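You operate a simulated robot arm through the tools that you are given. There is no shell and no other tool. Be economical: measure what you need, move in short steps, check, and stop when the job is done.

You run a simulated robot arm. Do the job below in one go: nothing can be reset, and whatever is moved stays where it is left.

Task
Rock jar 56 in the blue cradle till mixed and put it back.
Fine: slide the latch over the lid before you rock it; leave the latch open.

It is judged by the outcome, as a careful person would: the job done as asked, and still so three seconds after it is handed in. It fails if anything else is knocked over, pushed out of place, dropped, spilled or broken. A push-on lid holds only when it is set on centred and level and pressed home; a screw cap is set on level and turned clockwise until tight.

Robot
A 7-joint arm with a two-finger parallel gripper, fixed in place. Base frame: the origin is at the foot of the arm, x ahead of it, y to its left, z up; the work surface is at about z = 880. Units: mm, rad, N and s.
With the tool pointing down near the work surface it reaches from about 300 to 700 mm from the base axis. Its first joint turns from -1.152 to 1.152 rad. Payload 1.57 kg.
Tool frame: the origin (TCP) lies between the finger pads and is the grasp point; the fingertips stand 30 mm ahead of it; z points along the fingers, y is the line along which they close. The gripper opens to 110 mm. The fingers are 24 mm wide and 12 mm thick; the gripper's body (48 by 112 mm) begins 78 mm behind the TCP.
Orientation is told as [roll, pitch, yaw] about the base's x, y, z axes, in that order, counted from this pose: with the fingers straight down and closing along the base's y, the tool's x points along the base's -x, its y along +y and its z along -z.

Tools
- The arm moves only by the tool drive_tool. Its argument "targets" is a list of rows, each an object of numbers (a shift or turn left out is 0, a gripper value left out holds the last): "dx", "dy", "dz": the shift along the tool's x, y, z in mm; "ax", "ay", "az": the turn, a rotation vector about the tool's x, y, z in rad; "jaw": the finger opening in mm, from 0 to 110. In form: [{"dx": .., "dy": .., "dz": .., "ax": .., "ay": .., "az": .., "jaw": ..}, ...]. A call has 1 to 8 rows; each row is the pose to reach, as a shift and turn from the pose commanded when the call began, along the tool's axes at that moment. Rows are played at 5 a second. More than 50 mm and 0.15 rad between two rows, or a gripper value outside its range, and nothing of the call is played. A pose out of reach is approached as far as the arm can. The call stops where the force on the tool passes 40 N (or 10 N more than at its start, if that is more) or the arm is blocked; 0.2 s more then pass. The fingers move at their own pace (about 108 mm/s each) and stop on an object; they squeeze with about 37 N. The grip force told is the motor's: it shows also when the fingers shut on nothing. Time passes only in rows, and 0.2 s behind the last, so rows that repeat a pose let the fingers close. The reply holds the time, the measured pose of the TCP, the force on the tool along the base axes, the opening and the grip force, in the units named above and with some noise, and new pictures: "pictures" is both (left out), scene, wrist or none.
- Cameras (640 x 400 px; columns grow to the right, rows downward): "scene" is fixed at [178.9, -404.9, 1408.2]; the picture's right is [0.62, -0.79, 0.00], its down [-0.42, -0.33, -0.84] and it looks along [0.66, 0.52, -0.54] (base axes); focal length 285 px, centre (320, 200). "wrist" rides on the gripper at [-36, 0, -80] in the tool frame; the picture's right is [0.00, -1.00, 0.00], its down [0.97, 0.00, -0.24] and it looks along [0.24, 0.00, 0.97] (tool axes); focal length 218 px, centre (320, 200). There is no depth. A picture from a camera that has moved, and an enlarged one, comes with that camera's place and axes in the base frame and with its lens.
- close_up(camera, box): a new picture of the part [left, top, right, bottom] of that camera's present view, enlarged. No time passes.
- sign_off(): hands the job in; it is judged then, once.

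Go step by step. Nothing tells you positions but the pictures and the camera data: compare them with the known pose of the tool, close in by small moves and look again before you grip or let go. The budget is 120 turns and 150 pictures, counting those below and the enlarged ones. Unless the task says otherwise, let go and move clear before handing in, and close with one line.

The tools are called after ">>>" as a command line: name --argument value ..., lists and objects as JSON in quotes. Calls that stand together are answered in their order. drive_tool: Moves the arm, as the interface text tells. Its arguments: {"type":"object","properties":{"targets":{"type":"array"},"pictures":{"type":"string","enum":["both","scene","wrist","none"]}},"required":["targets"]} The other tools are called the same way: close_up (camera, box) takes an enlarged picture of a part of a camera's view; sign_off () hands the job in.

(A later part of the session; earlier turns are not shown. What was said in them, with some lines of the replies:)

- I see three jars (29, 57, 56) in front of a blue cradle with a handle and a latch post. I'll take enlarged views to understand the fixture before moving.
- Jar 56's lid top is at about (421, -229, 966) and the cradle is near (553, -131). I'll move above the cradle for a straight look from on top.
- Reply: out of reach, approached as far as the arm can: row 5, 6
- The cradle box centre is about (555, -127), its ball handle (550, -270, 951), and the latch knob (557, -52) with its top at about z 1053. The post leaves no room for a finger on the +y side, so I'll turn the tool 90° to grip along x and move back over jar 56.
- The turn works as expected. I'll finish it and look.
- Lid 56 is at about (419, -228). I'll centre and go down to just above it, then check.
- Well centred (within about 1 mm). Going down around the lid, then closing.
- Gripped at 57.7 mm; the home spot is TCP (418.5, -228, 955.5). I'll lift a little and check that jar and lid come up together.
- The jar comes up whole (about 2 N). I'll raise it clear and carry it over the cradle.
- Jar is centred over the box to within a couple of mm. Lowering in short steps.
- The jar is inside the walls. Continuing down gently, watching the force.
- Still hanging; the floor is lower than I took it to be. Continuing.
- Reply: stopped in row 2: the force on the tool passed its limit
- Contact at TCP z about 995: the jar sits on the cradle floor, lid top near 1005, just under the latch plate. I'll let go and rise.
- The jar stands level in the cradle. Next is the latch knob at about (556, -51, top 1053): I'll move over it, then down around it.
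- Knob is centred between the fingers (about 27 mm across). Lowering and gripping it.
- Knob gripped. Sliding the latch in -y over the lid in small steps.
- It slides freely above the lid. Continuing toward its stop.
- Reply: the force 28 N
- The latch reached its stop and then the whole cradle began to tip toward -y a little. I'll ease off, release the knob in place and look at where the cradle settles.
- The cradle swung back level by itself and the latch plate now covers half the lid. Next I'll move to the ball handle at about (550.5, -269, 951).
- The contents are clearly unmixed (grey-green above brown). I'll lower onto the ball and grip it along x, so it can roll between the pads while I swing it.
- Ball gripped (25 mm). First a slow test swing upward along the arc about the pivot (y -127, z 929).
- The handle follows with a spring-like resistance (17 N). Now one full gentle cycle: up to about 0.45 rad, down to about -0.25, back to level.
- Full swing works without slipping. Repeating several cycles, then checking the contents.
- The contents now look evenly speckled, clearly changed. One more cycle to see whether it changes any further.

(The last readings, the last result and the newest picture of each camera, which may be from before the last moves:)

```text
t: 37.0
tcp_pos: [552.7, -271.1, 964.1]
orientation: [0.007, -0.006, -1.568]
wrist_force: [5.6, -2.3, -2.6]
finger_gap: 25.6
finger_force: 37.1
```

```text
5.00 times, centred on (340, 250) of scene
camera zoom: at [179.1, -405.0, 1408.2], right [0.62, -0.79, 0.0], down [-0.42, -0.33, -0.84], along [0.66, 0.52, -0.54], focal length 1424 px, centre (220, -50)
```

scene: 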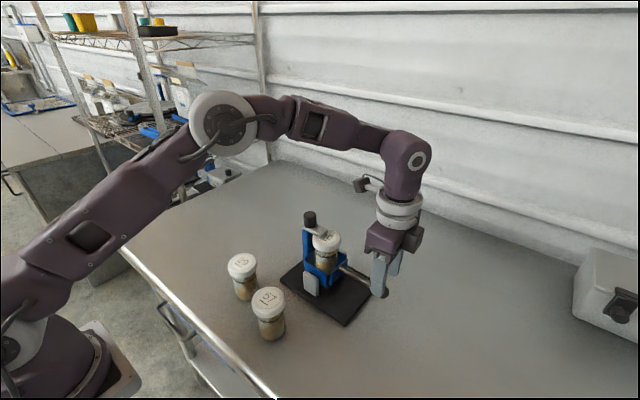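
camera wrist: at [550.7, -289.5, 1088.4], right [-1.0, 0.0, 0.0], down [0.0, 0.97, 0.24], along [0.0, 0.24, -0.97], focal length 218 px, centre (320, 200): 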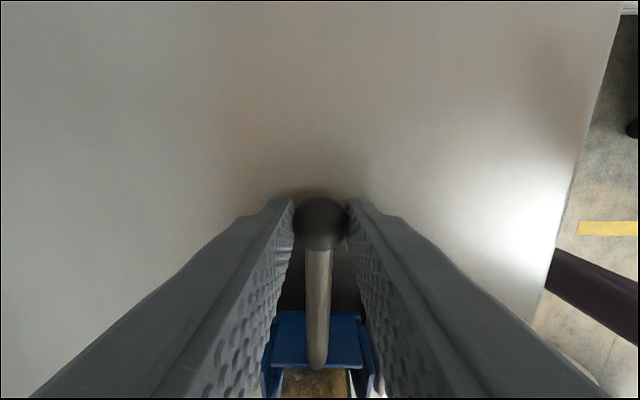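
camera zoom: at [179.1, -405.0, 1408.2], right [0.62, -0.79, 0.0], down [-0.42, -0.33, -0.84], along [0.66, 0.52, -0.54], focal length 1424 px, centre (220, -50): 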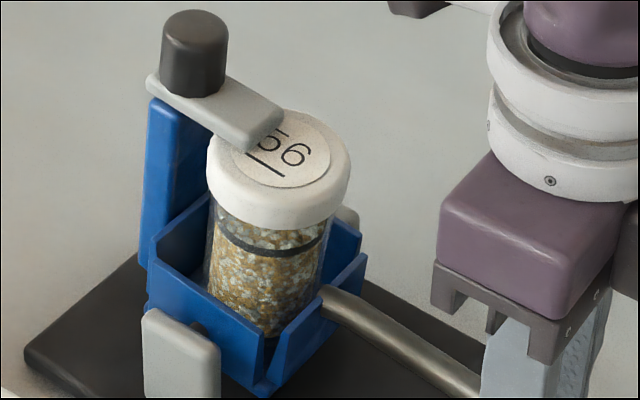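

Unchanged: fully mixed. I'll let go of the ball (the cradle levels itself) and rise.

>>> drive_tool --targets '[{"jaw": 50}, {}, {"dz": -20}, {"dz": -65}, {"dz": -110}, {"dz": -155}, {"dz": -155}]'

>>> close_up --camera "scene" --box '[280, 200, 400, 300]'

```text
t: 38.6
tcp_pos: [551.6, -269.0, 1120.9]
orientation: [0.005, -0.002, -1.569]
wrist_force: [0.4, -0.7, 0.4]
finger_gap: 49.9
finger_force: 0.0
camera wrist: at [549.5, -303.2, 1202.4], right [-1.0, 0.0, -0.01], down [0.0, 0.97, 0.24], along [0.0, 0.24, -0.97], focal length 218 px, centre (320, 200)
```

scene: 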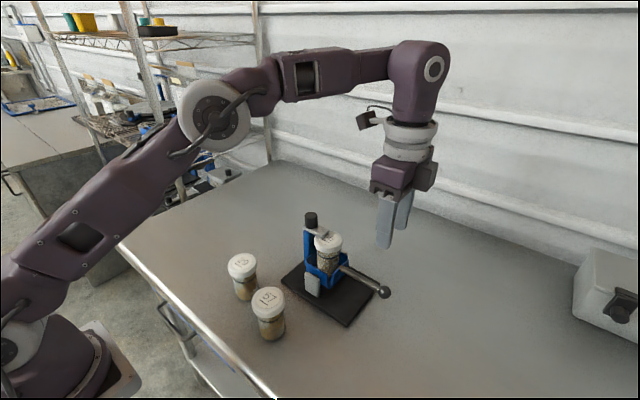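
wrist: 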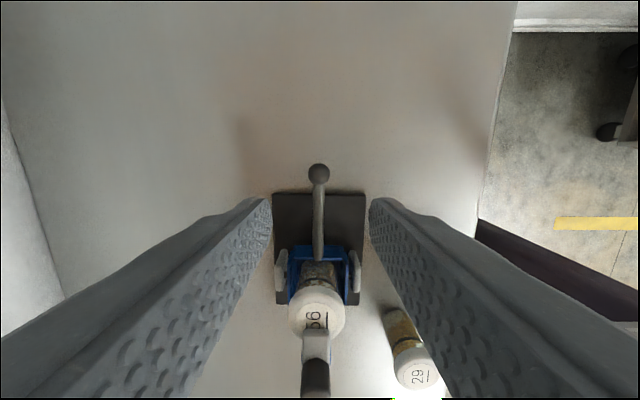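

```text
4.00 times, centred on (340, 250) of scene
camera zoom: at [178.9, -404.9, 1408.2], right [0.62, -0.79, 0.0], down [-0.42, -0.33, -0.84], along [0.66, 0.52, -0.54], focal length 1139 px, centre (240, 0)
```

zoom: 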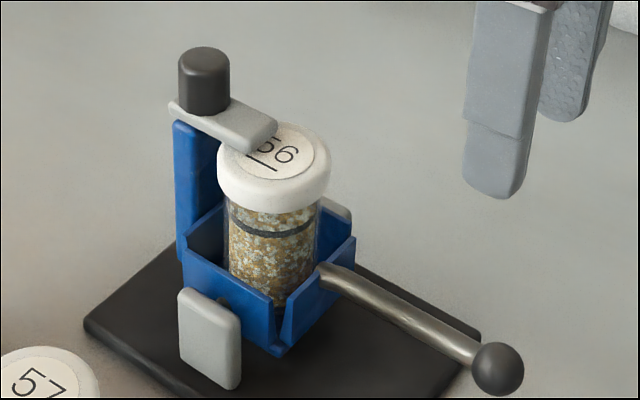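

The cradle is level again. I'll compare it with the earlier view to check the fixture hasn't shifted.

>>> close_up --camera "scene" --box '[270, 190, 390, 310]'

```text
3.33 times, centred on (330, 250) of scene
camera zoom: at [178.9, -404.9, 1408.2], right [0.62, -0.79, 0.0], down [-0.42, -0.33, -0.84], along [0.66, 0.52, -0.54], focal length 949 px, centre (287, 33)
```

zoom: 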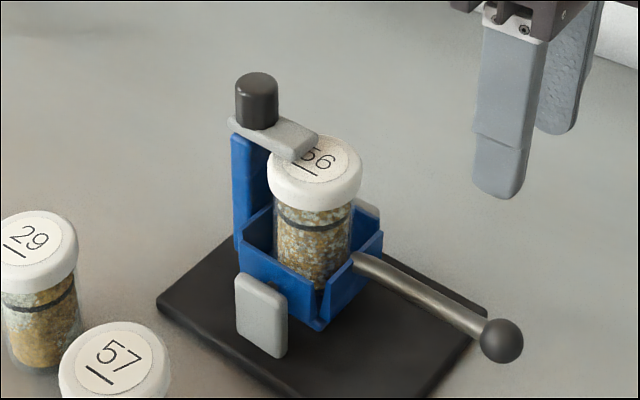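

The jar is mixed and the fixture is upright; its base crept only a few mm. Next I'll move over the knob to open the latch.

>>> drive_tool --targets '[{"dx": 45, "dy": 1, "jaw": 64}, {"dx": 90, "dy": 2}, {"dx": 135, "dy": 2}, {"dx": 180, "dy": 2}, {"dx": 180, "dy": 2, "dz": 35}, {"dx": 180, "dy": 2, "dz": 35}]' --pictures "wrist"

```text
t: 40.0
tcp_pos: [552.8, -86.6, 1085.4]
orientation: [0.006, -0.001, -1.569]
wrist_force: [-0.5, 0.1, 0.5]
finger_gap: 63.9
finger_force: 0.0
camera wrist: at [550.9, -121.6, 1165.7], right [-1.0, 0.0, -0.01], down [0.0, 0.97, 0.24], along [0.0, 0.24, -0.97], focal length 218 px, centre (320, 200)
```

wrist: 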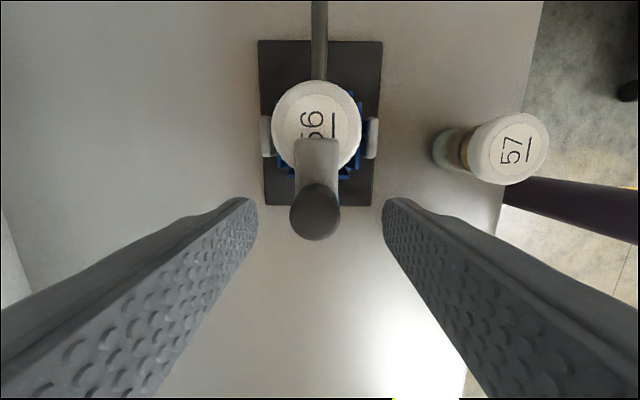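

Knob at about (554, -87). Lowering, gripping, then sliding the latch back +y.

>>> drive_tool --targets '[{"dy": 2, "dz": 14}, {"dy": 2, "dz": 28}, {"dy": 2, "dz": 28, "jaw": 15}, {"dy": 2, "dz": 28}, {"dy": 2, "dz": 28}]' --pictures "none"

>>> drive_tool --targets '[{"dx": 5}, {"dx": 10}, {"dx": 15}, {"dx": 20}, {"dx": 24}]' --pictures "wrist"

>>> close_up --camera "scene" --box '[270, 190, 390, 310]'

```text
t: 41.2
tcp_pos: [554.1, -88.8, 1056.4]
orientation: [0.005, -0.001, -1.57]
wrist_force: [3.9, 0.5, -0.3]
finger_gap: 27.7
finger_force: 37.2
```

```text
t: 42.4
tcp_pos: [553.9, -63.9, 1057.1]
orientation: [0.0, 0.001, -1.571]
wrist_force: [-3.9, 0.6, 0.3]
finger_gap: 27.3
finger_force: 36.5
camera wrist: at [553.1, -99.0, 1138.2], right [-1.0, 0.0, 0.0], down [0.0, 0.97, 0.24], along [0.0, 0.24, -0.97], focal length 218 px, centre (320, 200)
```

wrist: 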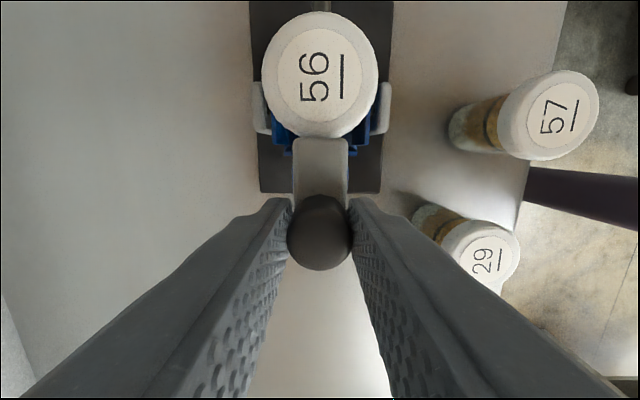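

```text
3.33 times, centred on (330, 250) of scene
camera zoom: at [179.2, -405.0, 1408.2], right [0.62, -0.79, 0.0], down [-0.42, -0.33, -0.84], along [0.66, 0.52, -0.54], focal length 949 px, centre (287, 33)
```

zoom: 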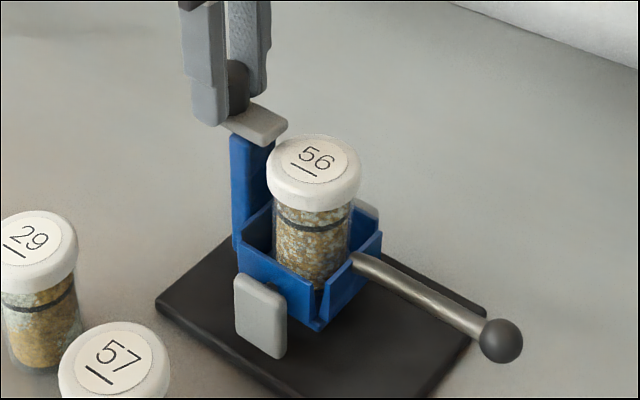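

Latch is nearly clear of the lid; a few mm more to its original open position.

>>> drive_tool --targets '[{"dx": 2}, {"dx": 4}, {"dx": 6}, {"dx": 8}]' --pictures "none"

>>> close_up --camera "scene" --box '[270, 190, 390, 310]'

```text
t: 43.4
tcp_pos: [554.7, -56.1, 1057.4]
orientation: [0.005, -0.003, -1.568]
wrist_force: [-6.7, -5.6, -1.0]
finger_gap: 27.4
finger_force: 36.5
```

```text
3.33 times, centred on (330, 250) of scene
camera zoom: at [179.0, -405.1, 1408.1], right [0.62, -0.79, 0.0], down [-0.42, -0.33, -0.84], along [0.66, 0.52, -0.54], focal length 949 px, centre (287, 33)
```

zoom: 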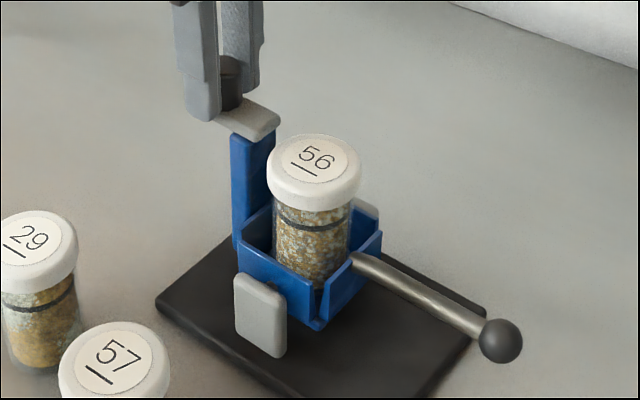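

Latch is at its open stop (slight resistance). Release, rise, and go over the jar.

>>> drive_tool --targets '[{"jaw": 60}, {}, {"dz": -20}, {"dz": -45}, {"dz": -45, "dx": -38, "jaw": 84}, {"dz": -45, "dx": -76}, {"dz": -45, "dx": -76}]' --pictures "wrist"

>>> close_up --camera "scene" --box '[270, 190, 390, 310]'

```text
t: 45.0
tcp_pos: [554.5, -130.8, 1101.1]
orientation: [0.006, -0.003, -1.568]
wrist_force: [0.1, 0.0, -0.2]
finger_gap: 84.1
finger_force: 0.0
camera wrist: at [552.7, -165.9, 1182.5], right [-1.0, 0.0, -0.01], down [0.0, 0.97, 0.24], along [0.0, 0.24, -0.97], focal length 218 px, centre (320, 200)
```

wrist: 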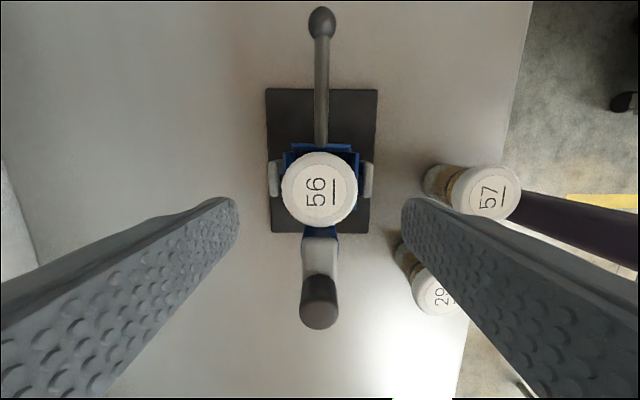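

```text
3.33 times, centred on (330, 250) of scene
camera zoom: at [178.9, -404.9, 1408.2], right [0.62, -0.79, 0.0], down [-0.42, -0.33, -0.84], along [0.66, 0.52, -0.54], focal length 949 px, centre (287, 33)
```

zoom: 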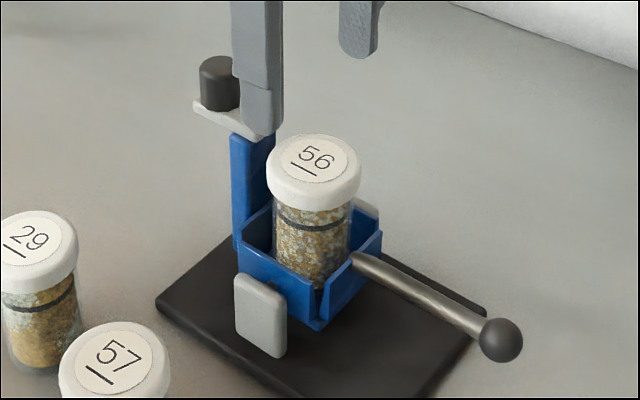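

Latch fully open and the jar centred between the fingers. Descending and gripping the lid at the same height as before (TCP z about 996).

>>> drive_tool --targets '[{"dz": 40}, {"dz": 75}, {"dz": 95}, {"dz": 104}, {"dz": 104, "jaw": 50}, {"dz": 104}, {"dz": 104}, {"dz": 104}]' --pictures "wrist"

>>> close_up --camera "scene" --box '[270, 190, 390, 310]'

```text
t: 46.8
tcp_pos: [555.4, -132.5, 1000.4]
orientation: [0.006, -0.002, -1.571]
wrist_force: [0.1, 0.2, -0.5]
finger_gap: 58.4
finger_force: 37.2
camera wrist: at [553.4, -167.3, 1080.1], right [-1.0, 0.0, -0.01], down [0.0, 0.97, 0.24], along [0.0, 0.24, -0.97], focal length 218 px, centre (320, 200)
```

wrist: 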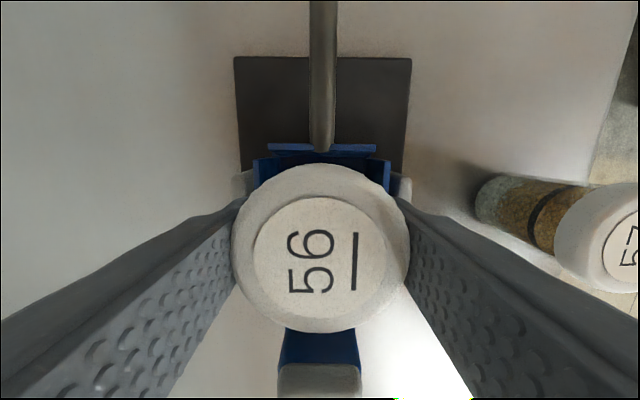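

```text
3.33 times, centred on (330, 250) of scene
camera zoom: at [178.9, -404.9, 1408.2], right [0.62, -0.79, 0.0], down [-0.42, -0.33, -0.84], along [0.66, 0.52, -0.54], focal length 949 px, centre (287, 33)
```

zoom: 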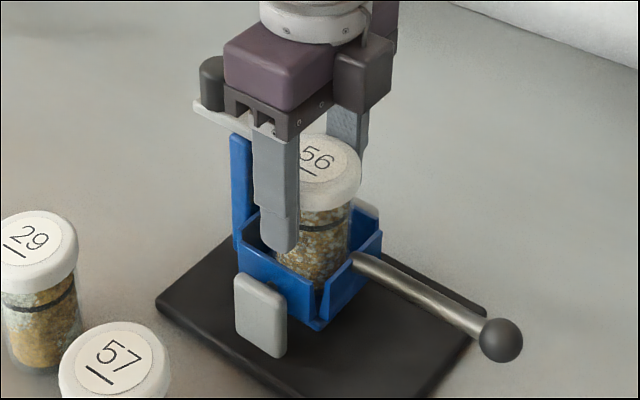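

Gripped (58.4 mm). Lifting straight up, checking, then carrying it back.

>>> drive_tool --targets '[{"dz": -8}, {"dz": -20}, {"dz": -50}, {"dz": -80}, {"dz": -105}, {"dz": -105}]' --pictures "none"

>>> close_up --camera "scene" --box '[260, 150, 400, 310]'

```text
t: 48.2
tcp_pos: [555.1, -132.4, 1104.4]
orientation: [0.007, -0.003, -1.57]
wrist_force: [-0.3, -0.5, -2.3]
finger_gap: 58.0
finger_force: 37.3
```

```text
2.50 times, centred on (330, 230) of scene
camera zoom: at [178.9, -404.9, 1408.2], right [0.62, -0.79, 0.0], down [-0.42, -0.33, -0.84], along [0.66, 0.52, -0.54], focal length 712 px, centre (295, 125)
```

zoom: 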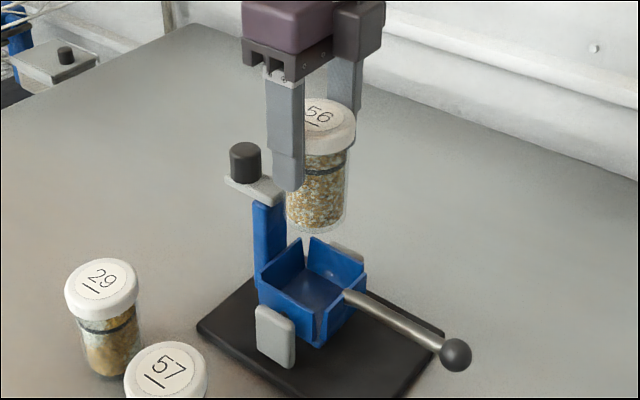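

The jar is out and the cradle stands empty with its latch open. Carrying it back to (418.5, -228).

>>> drive_tool --targets '[{"dx": -20, "dy": -30}, {"dx": -45, "dy": -65}, {"dx": -70, "dy": -100}, {"dx": -90, "dy": -128}, {"dx": -95.5, "dy": -136.5}, {"dx": -95.5, "dy": -136.5, "dz": 40}, {"dx": -95.5, "dy": -136.5, "dz": 80}, {"dx": -95.5, "dy": -136.5, "dz": 110}]' --pictures "none"

>>> drive_tool --targets '[{"dz": 10}, {"dz": 20}, {"dz": 25}, {"dz": 25}]' --pictures "both"

>>> close_up --camera "scene" --box '[260, 260, 400, 370]'

```text
t: 50.0
tcp_pos: [418.2, -229.1, 992.1]
orientation: [0.005, -0.002, -1.568]
wrist_force: [-0.3, 0.5, -2.9]
finger_gap: 58.4
finger_force: 37.2
```

```text
t: 51.0
tcp_pos: [419.9, -228.4, 967.4]
orientation: [0.005, -0.002, -1.569]
wrist_force: [0.6, 0.0, -2.6]
finger_gap: 58.2
finger_force: 36.9
camera wrist: at [417.7, -264.3, 1048.4], right [-1.0, 0.0, -0.01], down [0.0, 0.97, 0.24], along [0.0, 0.24, -0.97], focal length 218 px, centre (320, 200)
```

scene: 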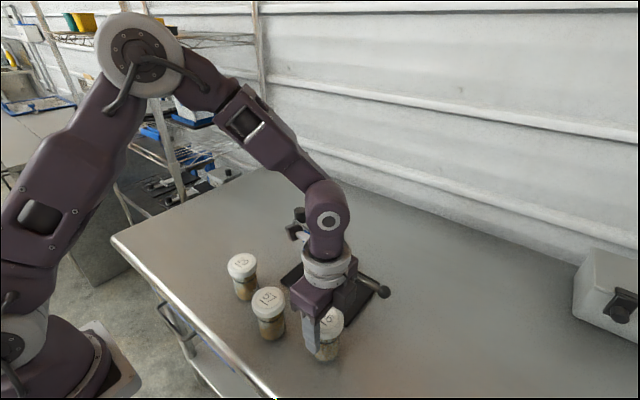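
wrist: 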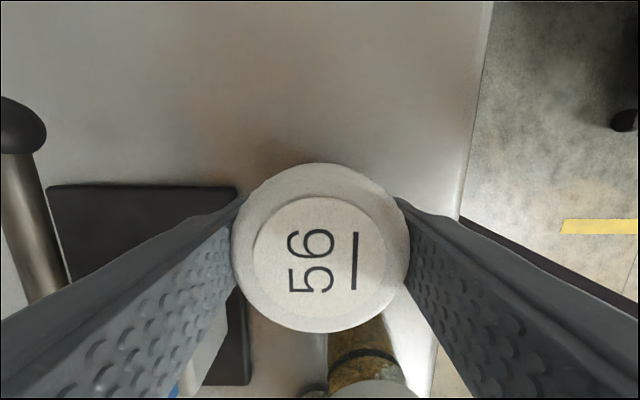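

```text
3.64 times, centred on (330, 315) of scene
camera zoom: at [178.9, -404.9, 1408.2], right [0.62, -0.79, 0.0], down [-0.42, -0.33, -0.84], along [0.66, 0.52, -0.54], focal length 1035 px, centre (284, -218)
```

zoom: 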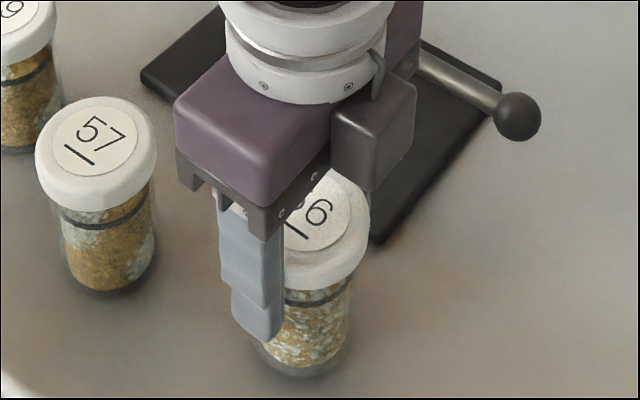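

Over the home spot, a few mm above the table. Lowering in 1 mm steps until it touches.

>>> drive_tool --targets '[{"dz": 1}, {"dz": 2}, {"dz": 3}, {"dz": 4}]' --pictures "none"

>>> drive_tool --targets '[{"dz": 1}, {"dz": 2}]' --pictures "none"

```text
t: 52.0
tcp_pos: [418.4, -228.0, 964.5]
orientation: [0.003, -0.002, -1.569]
wrist_force: [-0.4, 0.2, -1.4]
finger_gap: 58.4
finger_force: 37.1
```

```text
t: 52.6
tcp_pos: [419.8, -228.3, 962.8]
orientation: [0.004, -0.003, -1.568]
wrist_force: [-0.9, 0.4, -2.0]
finger_gap: 58.4
finger_force: 36.5
```

>>> drive_tool --targets '[{"dz": 1}, {"dz": 2}]' --pictures "none"

>>> drive_tool --targets '[{"dz": 1}]' --pictures "none"

```text
t: 53.2
tcp_pos: [420.3, -229.0, 959.5]
orientation: [0.004, -0.002, -1.57]
wrist_force: [-0.2, 0.1, -1.7]
finger_gap: 58.4
finger_force: 37.0
```

```text
t: 53.6
tcp_pos: [418.8, -228.2, 959.0]
orientation: [0.005, -0.002, -1.571]
wrist_force: [-1.2, -0.7, 6.4]
finger_gap: 58.2
finger_force: 36.6
```

The force has turned upward (6 N): the jar is on the table. Releasing and rising clear.

>>> drive_tool --targets '[{"jaw": 80}, {}, {"dz": -15}, {"dz": -50}, {"dz": -95}, {"dz": -140}, {"dz": -180}, {"dz": -180}]'

>>> close_up --camera "scene" --box '[210, 190, 410, 370]'

```text
t: 55.4
tcp_pos: [418.0, -229.2, 1139.1]
orientation: [0.005, -0.002, -1.569]
wrist_force: [0.1, -0.8, 0.3]
finger_gap: 80.2
finger_force: 0.1
camera wrist: at [417.2, -264.3, 1220.1], right [-1.0, 0.0, -0.01], down [0.0, 0.97, 0.24], along [0.0, 0.24, -0.97], focal length 218 px, centre (320, 200)
```

scene: 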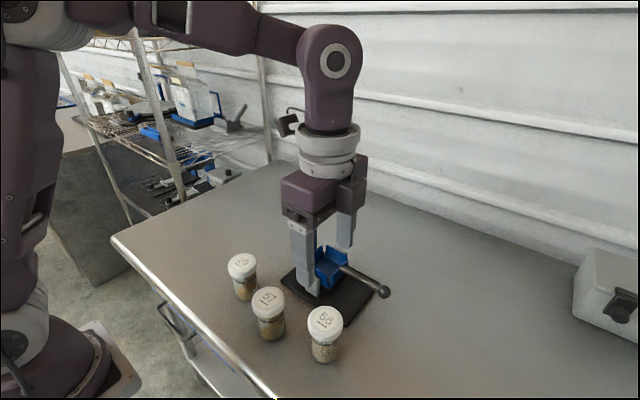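
wrist: 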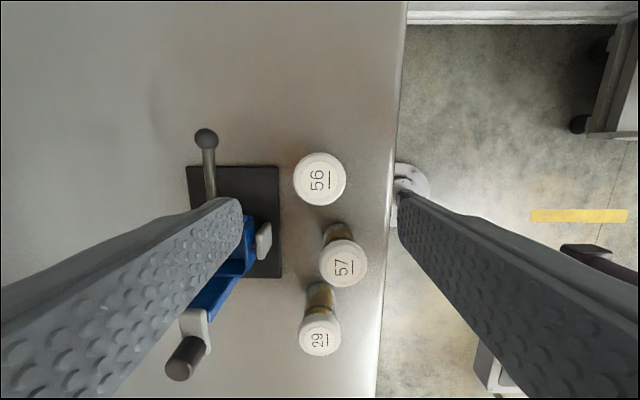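

```text
2.22 times, centred on (310, 280) of scene
camera zoom: at [178.9, -404.9, 1408.2], right [0.62, -0.79, 0.0], down [-0.42, -0.33, -0.84], along [0.66, 0.52, -0.54], focal length 633 px, centre (342, 22)
```

zoom: 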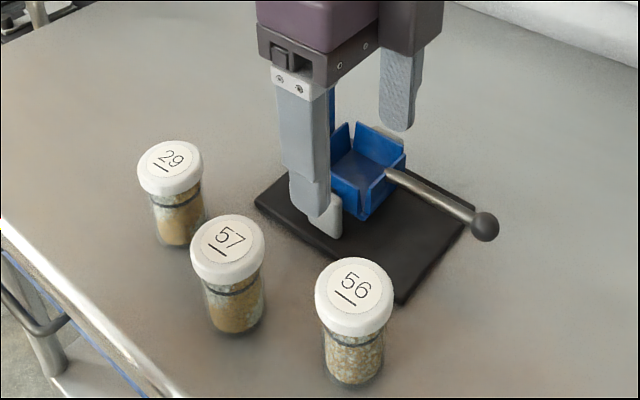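

Jar 56 stands back on its spot, evenly mixed with its lid on. The latch is open, the cradle is level, the other jars are untouched, and the gripper is clear, so I'm handing in.

>>> sign_off

```text
The job is handed in.
```

Jar 56 was latched, rocked in the blue cradle until its contents looked evenly mixed, and put back on its spot; the latch is open, and the cradle's base crept about 3–5 mm during the rocking.
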